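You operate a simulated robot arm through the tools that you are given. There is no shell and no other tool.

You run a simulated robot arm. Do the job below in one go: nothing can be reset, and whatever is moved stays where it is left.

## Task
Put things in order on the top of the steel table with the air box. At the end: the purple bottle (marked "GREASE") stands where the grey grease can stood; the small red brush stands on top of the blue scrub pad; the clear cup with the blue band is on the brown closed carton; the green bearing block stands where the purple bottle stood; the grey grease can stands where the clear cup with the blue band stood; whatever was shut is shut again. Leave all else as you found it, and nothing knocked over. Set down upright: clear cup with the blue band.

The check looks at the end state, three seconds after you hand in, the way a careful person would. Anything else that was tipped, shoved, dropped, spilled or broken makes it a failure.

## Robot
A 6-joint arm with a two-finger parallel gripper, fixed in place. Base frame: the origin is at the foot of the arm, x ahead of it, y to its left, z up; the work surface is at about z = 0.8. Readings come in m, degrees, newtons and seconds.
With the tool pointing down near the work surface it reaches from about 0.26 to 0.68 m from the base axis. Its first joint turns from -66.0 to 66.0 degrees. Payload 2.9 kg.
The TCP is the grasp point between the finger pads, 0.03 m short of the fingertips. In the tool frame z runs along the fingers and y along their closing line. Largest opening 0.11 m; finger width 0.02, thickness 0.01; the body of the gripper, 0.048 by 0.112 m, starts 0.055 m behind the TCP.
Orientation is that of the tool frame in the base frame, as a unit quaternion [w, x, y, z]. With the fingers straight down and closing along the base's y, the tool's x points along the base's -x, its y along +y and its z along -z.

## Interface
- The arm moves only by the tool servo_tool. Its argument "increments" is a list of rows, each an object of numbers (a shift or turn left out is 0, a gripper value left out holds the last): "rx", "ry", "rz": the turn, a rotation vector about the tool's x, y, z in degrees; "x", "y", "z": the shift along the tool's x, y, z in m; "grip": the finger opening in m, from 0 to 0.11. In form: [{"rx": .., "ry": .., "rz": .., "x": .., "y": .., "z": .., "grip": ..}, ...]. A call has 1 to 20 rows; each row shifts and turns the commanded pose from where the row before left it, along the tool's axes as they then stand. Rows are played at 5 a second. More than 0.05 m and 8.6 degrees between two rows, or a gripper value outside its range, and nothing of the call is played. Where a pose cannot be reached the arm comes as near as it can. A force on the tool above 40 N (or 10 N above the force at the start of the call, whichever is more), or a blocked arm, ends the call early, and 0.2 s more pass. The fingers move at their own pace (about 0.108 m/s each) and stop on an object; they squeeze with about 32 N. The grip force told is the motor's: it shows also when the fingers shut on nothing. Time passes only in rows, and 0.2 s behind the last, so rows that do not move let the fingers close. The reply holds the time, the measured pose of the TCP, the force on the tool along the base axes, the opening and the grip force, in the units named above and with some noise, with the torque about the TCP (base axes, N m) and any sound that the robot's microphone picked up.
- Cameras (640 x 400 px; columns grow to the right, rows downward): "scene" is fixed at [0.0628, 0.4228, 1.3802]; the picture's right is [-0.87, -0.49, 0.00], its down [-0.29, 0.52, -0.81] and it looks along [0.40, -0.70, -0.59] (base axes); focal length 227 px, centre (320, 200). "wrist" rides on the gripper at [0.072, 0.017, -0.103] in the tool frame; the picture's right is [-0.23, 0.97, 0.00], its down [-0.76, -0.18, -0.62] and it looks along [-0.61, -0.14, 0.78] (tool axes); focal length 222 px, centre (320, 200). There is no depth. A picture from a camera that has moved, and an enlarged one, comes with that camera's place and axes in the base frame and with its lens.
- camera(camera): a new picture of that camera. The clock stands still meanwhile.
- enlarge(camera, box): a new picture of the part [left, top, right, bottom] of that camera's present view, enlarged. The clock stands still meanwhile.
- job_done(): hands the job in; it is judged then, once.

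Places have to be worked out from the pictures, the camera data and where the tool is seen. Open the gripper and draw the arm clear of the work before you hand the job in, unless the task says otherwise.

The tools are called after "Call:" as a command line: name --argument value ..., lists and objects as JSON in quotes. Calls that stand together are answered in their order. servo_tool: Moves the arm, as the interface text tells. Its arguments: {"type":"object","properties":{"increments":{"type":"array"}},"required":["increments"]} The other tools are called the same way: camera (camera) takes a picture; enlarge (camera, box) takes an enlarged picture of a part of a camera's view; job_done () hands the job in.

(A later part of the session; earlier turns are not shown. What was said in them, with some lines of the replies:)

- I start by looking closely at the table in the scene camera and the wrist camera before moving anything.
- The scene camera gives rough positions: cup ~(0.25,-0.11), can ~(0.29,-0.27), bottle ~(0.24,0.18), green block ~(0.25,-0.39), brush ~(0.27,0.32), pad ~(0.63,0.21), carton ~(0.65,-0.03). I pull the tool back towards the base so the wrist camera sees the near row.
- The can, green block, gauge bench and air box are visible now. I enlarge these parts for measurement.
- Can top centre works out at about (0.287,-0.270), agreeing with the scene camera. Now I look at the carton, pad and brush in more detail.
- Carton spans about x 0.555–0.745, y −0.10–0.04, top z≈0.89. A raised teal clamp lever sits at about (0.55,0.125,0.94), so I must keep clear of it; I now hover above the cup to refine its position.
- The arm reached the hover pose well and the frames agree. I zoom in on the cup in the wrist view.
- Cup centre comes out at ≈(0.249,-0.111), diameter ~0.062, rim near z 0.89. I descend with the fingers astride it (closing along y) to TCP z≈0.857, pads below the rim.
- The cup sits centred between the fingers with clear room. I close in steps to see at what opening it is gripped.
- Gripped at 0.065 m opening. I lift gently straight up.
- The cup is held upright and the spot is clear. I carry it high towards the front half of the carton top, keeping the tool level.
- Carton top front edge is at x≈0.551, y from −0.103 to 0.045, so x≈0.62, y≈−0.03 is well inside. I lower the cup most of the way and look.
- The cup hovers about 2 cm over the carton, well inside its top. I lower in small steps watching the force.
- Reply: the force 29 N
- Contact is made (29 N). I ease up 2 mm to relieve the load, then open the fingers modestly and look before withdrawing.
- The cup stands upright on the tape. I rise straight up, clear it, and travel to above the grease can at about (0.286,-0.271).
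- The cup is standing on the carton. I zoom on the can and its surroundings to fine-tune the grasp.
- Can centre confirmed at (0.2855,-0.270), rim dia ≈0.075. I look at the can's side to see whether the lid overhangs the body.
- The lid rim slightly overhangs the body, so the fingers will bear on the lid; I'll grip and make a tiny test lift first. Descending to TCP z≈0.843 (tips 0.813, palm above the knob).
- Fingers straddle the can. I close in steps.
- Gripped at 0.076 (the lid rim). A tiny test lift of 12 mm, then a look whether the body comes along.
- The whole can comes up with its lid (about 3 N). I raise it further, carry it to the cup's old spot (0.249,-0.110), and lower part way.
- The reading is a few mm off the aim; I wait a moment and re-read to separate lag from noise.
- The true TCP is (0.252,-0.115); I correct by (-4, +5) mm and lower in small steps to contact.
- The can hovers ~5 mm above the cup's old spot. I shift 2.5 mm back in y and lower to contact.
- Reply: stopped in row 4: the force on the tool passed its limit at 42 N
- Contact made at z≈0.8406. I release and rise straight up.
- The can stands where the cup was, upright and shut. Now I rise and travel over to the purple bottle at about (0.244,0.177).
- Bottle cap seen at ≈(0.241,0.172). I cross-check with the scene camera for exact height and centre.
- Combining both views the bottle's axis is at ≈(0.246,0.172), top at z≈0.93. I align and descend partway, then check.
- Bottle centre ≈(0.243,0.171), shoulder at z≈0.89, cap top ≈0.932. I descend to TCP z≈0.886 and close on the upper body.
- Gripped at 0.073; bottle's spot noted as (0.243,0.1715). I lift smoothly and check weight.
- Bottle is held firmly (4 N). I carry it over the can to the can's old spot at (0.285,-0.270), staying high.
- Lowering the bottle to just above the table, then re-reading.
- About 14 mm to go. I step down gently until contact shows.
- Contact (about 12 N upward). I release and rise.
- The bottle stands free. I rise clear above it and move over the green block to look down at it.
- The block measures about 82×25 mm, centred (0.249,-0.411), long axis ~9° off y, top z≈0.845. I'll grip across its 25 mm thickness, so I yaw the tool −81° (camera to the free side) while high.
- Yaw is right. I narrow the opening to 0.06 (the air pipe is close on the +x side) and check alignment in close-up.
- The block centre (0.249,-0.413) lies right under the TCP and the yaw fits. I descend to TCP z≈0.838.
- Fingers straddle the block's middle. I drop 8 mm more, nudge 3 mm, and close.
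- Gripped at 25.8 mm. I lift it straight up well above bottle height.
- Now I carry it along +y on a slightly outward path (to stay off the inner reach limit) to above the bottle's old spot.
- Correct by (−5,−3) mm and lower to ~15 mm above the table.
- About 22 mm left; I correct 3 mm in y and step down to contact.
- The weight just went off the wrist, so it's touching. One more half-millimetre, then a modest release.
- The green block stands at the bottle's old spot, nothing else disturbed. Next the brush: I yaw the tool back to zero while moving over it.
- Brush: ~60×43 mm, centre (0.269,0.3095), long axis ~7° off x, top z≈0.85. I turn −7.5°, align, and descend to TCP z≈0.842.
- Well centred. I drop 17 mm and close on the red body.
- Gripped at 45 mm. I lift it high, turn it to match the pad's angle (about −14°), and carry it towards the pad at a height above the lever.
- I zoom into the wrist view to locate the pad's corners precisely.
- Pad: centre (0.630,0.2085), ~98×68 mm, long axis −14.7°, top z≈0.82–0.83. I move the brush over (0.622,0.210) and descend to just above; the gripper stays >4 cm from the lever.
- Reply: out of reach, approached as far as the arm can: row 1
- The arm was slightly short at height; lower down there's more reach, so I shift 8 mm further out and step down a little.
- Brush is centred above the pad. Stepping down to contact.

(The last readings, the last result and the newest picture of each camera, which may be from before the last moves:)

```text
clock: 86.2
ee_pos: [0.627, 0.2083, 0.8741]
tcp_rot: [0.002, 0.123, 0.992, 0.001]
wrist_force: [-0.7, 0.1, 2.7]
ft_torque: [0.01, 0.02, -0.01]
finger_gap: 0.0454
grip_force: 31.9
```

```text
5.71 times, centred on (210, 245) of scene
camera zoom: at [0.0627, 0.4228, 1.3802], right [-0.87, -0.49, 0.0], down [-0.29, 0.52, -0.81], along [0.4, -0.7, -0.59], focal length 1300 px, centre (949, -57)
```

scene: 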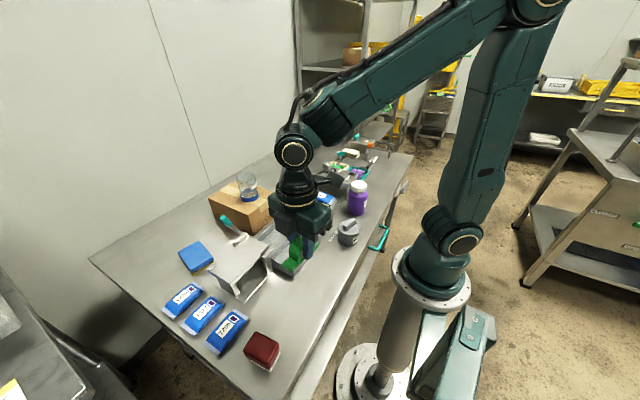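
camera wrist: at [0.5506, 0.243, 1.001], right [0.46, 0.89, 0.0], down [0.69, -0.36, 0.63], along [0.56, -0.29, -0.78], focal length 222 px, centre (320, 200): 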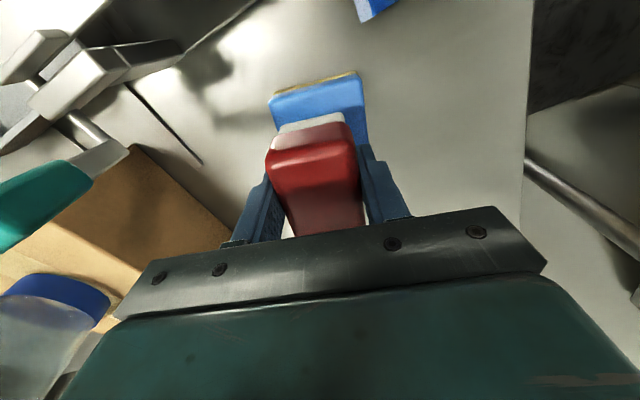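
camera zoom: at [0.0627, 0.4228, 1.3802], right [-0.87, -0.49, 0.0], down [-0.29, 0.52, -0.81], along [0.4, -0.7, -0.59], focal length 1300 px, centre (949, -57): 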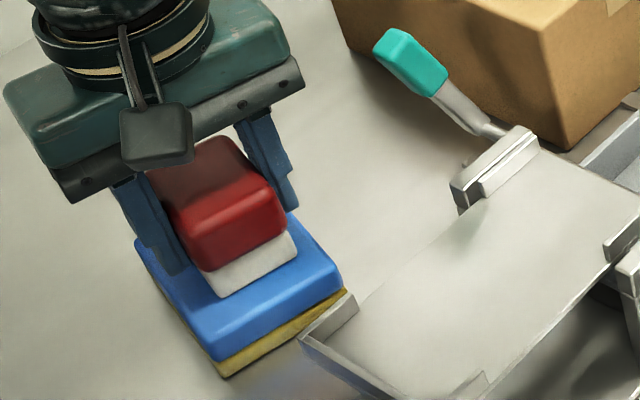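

The brush rests on the pad (contact 2.7 N). I open just enough and rise straight up.

Call:
servo_tool --increments '[{"grip": 0.05}, {"grip": 0.056}, {"grip": 0.065}, {}]'

Call:
servo_tool --increments '[{"z": -0.015}, {"z": -0.03}, {"z": -0.04}, {"z": -0.04}, {"z": -0.03}, {}]'

Call:
enlarge --camera "scene" --box '[150, 190, 270, 290]'

Call:
camera --camera "wrist"

```text
clock: 87.2
ee_pos: [0.6263, 0.208, 0.8733]
tcp_rot: [0.001, 0.123, 0.992, 0.0]
wrist_force: [1.2, 0.1, -0.8]
ft_torque: [-0.02, -0.02, -0.01]
finger_gap: 0.0653
grip_force: 0.1
```

```text
clock: 88.6
ee_pos: [0.6261, 0.2058, 1.0297]
tcp_rot: [0.0, 0.122, 0.993, 0.0]
wrist_force: [0.4, -0.2, 0.0]
ft_torque: [0.01, -0.02, 0.01]
finger_gap: 0.0649
grip_force: 0.0
```

```text
4.00 times, centred on (210, 240) of scene
camera zoom: at [0.0628, 0.4228, 1.3802], right [-0.87, -0.49, 0.0], down [-0.29, 0.52, -0.81], along [0.4, -0.7, -0.59], focal length 910 px, centre (760, 40)
```

zoom: 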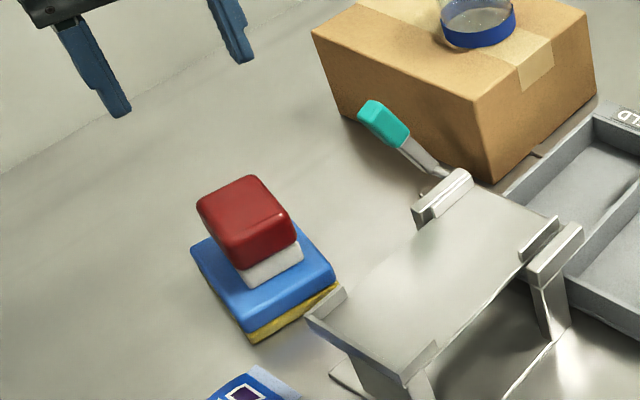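

```text
taken
camera wrist: at [0.5595, 0.2394, 1.1326], right [0.46, 0.89, 0.0], down [0.69, -0.36, 0.63], along [0.56, -0.29, -0.78], focal length 222 px, centre (320, 200)
```

wrist: 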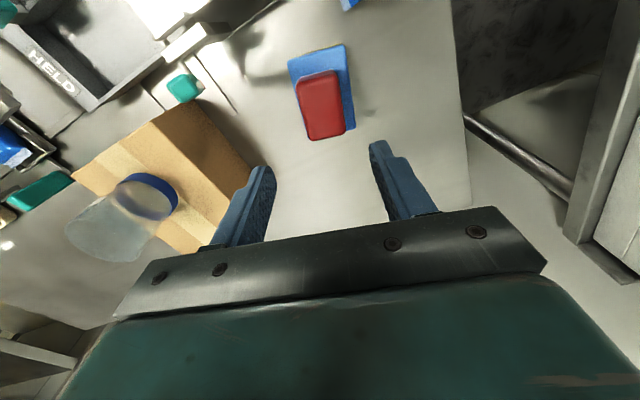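

The brush stands squarely on the pad. I retract inward and up, and swing back to the starting area, opening the gripper.

Call:
servo_tool --increments '[{"x": 0.042, "y": -0.0105, "z": -0.02}, {"x": 0.042, "y": -0.0105, "z": -0.02}, {"x": 0.042, "y": -0.0105, "z": -0.02}, {"x": 0.042, "y": -0.0105, "z": -0.02}, {"z": -0.04, "grip": 0.11}, {"z": -0.04}, {"x": -0.0109, "y": -0.0438}, {"x": -0.0109, "y": -0.0438}, {"x": -0.0109, "y": -0.0438}, {"x": -0.0109, "y": -0.0438}, {"x": -0.0109, "y": -0.0438}, {"x": -0.0109, "y": -0.0438}, {"x": -0.0109, "y": -0.0438}, {"x": -0.0109, "y": -0.0438}, {"x": -0.0109, "y": -0.0438}, {}, {}]'

Call:
camera --camera "scene"

Call:
camera --camera "wrist"

Call:
enlarge --camera "scene" --box '[80, 160, 280, 380]'

Call:
enlarge --camera "scene" --box '[250, 160, 410, 280]'

Call:
enlarge --camera "scene" --box '[300, 110, 420, 200]'

```text
clock: 92.2
ee_pos: [0.456, -0.1995, 1.1901]
tcp_rot: [0.001, 0.123, 0.992, 0.0]
wrist_force: [0.9, 0.0, -0.4]
ft_torque: [-0.01, -0.01, 0.02]
finger_gap: 0.11
grip_force: 0.0
```

```text
taken
```

scene: 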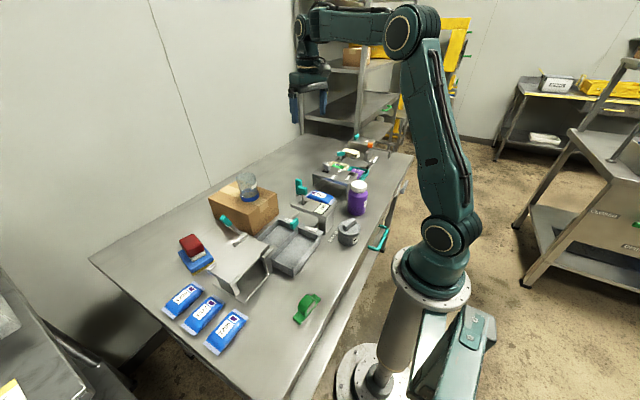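

```text
taken
camera wrist: at [0.3888, -0.1651, 1.2934], right [0.46, 0.89, 0.0], down [0.69, -0.36, 0.62], along [0.56, -0.29, -0.78], focal length 222 px, centre (320, 200)
```

wrist: 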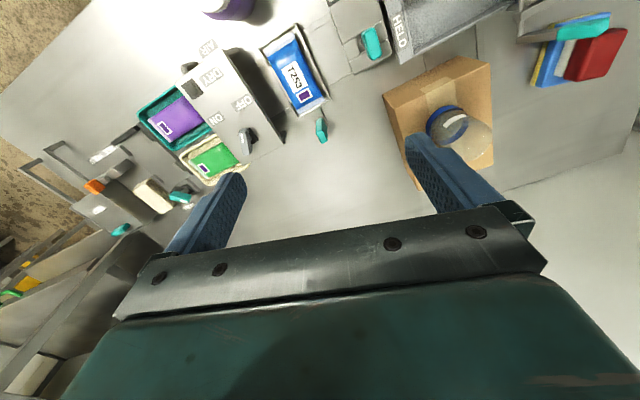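

```text
1.82 times, centred on (180, 270) of scene
camera zoom: at [0.0628, 0.4228, 1.3802], right [-0.87, -0.49, 0.0], down [-0.29, 0.52, -0.81], along [0.4, -0.7, -0.59], focal length 414 px, centre (574, 73)
```

zoom: 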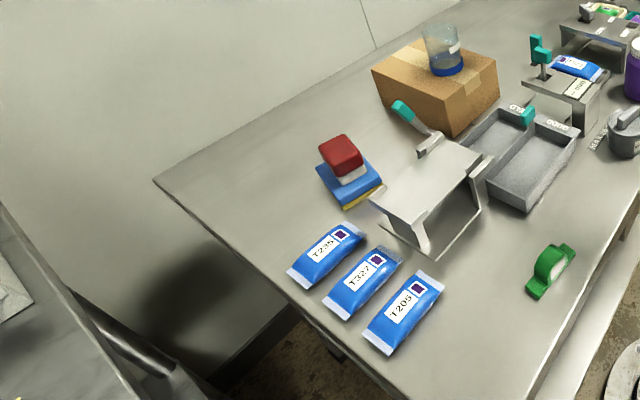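

```text
3.33 times, centred on (330, 220) of scene
camera zoom: at [0.0628, 0.4228, 1.3802], right [-0.87, -0.49, 0.0], down [-0.29, 0.52, -0.81], along [0.4, -0.7, -0.59], focal length 758 px, centre (287, 133)
```

zoom: 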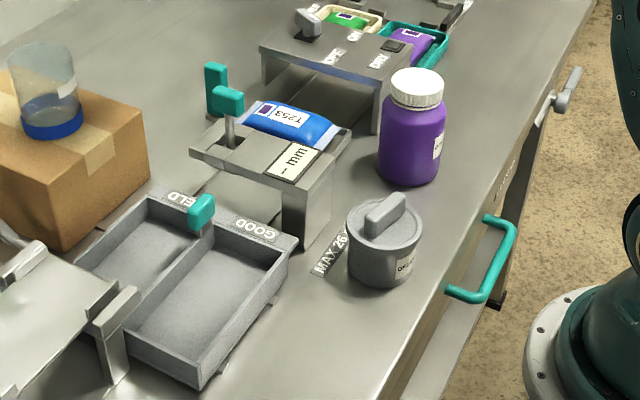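

```text
4.44 times, centred on (360, 155) of scene
camera zoom: at [0.0628, 0.4228, 1.3802], right [-0.87, -0.49, 0.0], down [-0.29, 0.52, -0.81], along [0.4, -0.7, -0.59], focal length 1011 px, centre (142, 400)
```

zoom: 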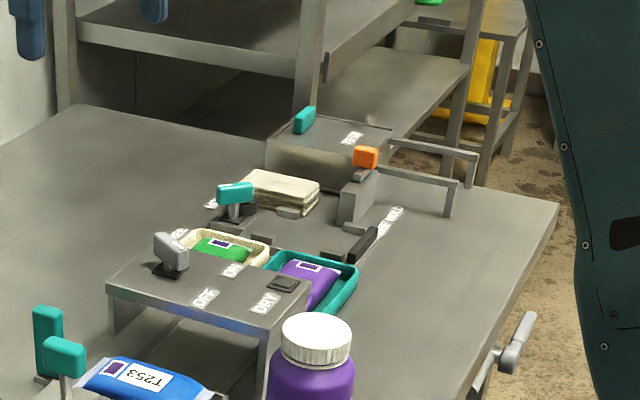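

All five items are in their places and upright, everything else looks unchanged, and the gripper is open and clear above the table. I hand the job in.

Call:
job_done

```text
The job is handed in.
```

The job is handed in. In the last pictures everything you asked for was in place and upright:

- **Clear cup with the blue band:** it stands upright on top of the closed brown carton.
- **Grey grease can:** it stands where the cup stood, with its lid still on. By the pictures it is about 4 mm off the cup's exact spot.
- **Purple GREASE bottle:** it stands where the can stood.
- **Green bearing block:** it stands on its base where the bottle stood.
- **Small red brush:** it stands squarely on the blue scrub pad, bristles down.

I opened nothing during the job, so nothing needed shutting again. The rest of the table looked as it did at the start. The gripper is open and the arm is drawn up clear of the table.
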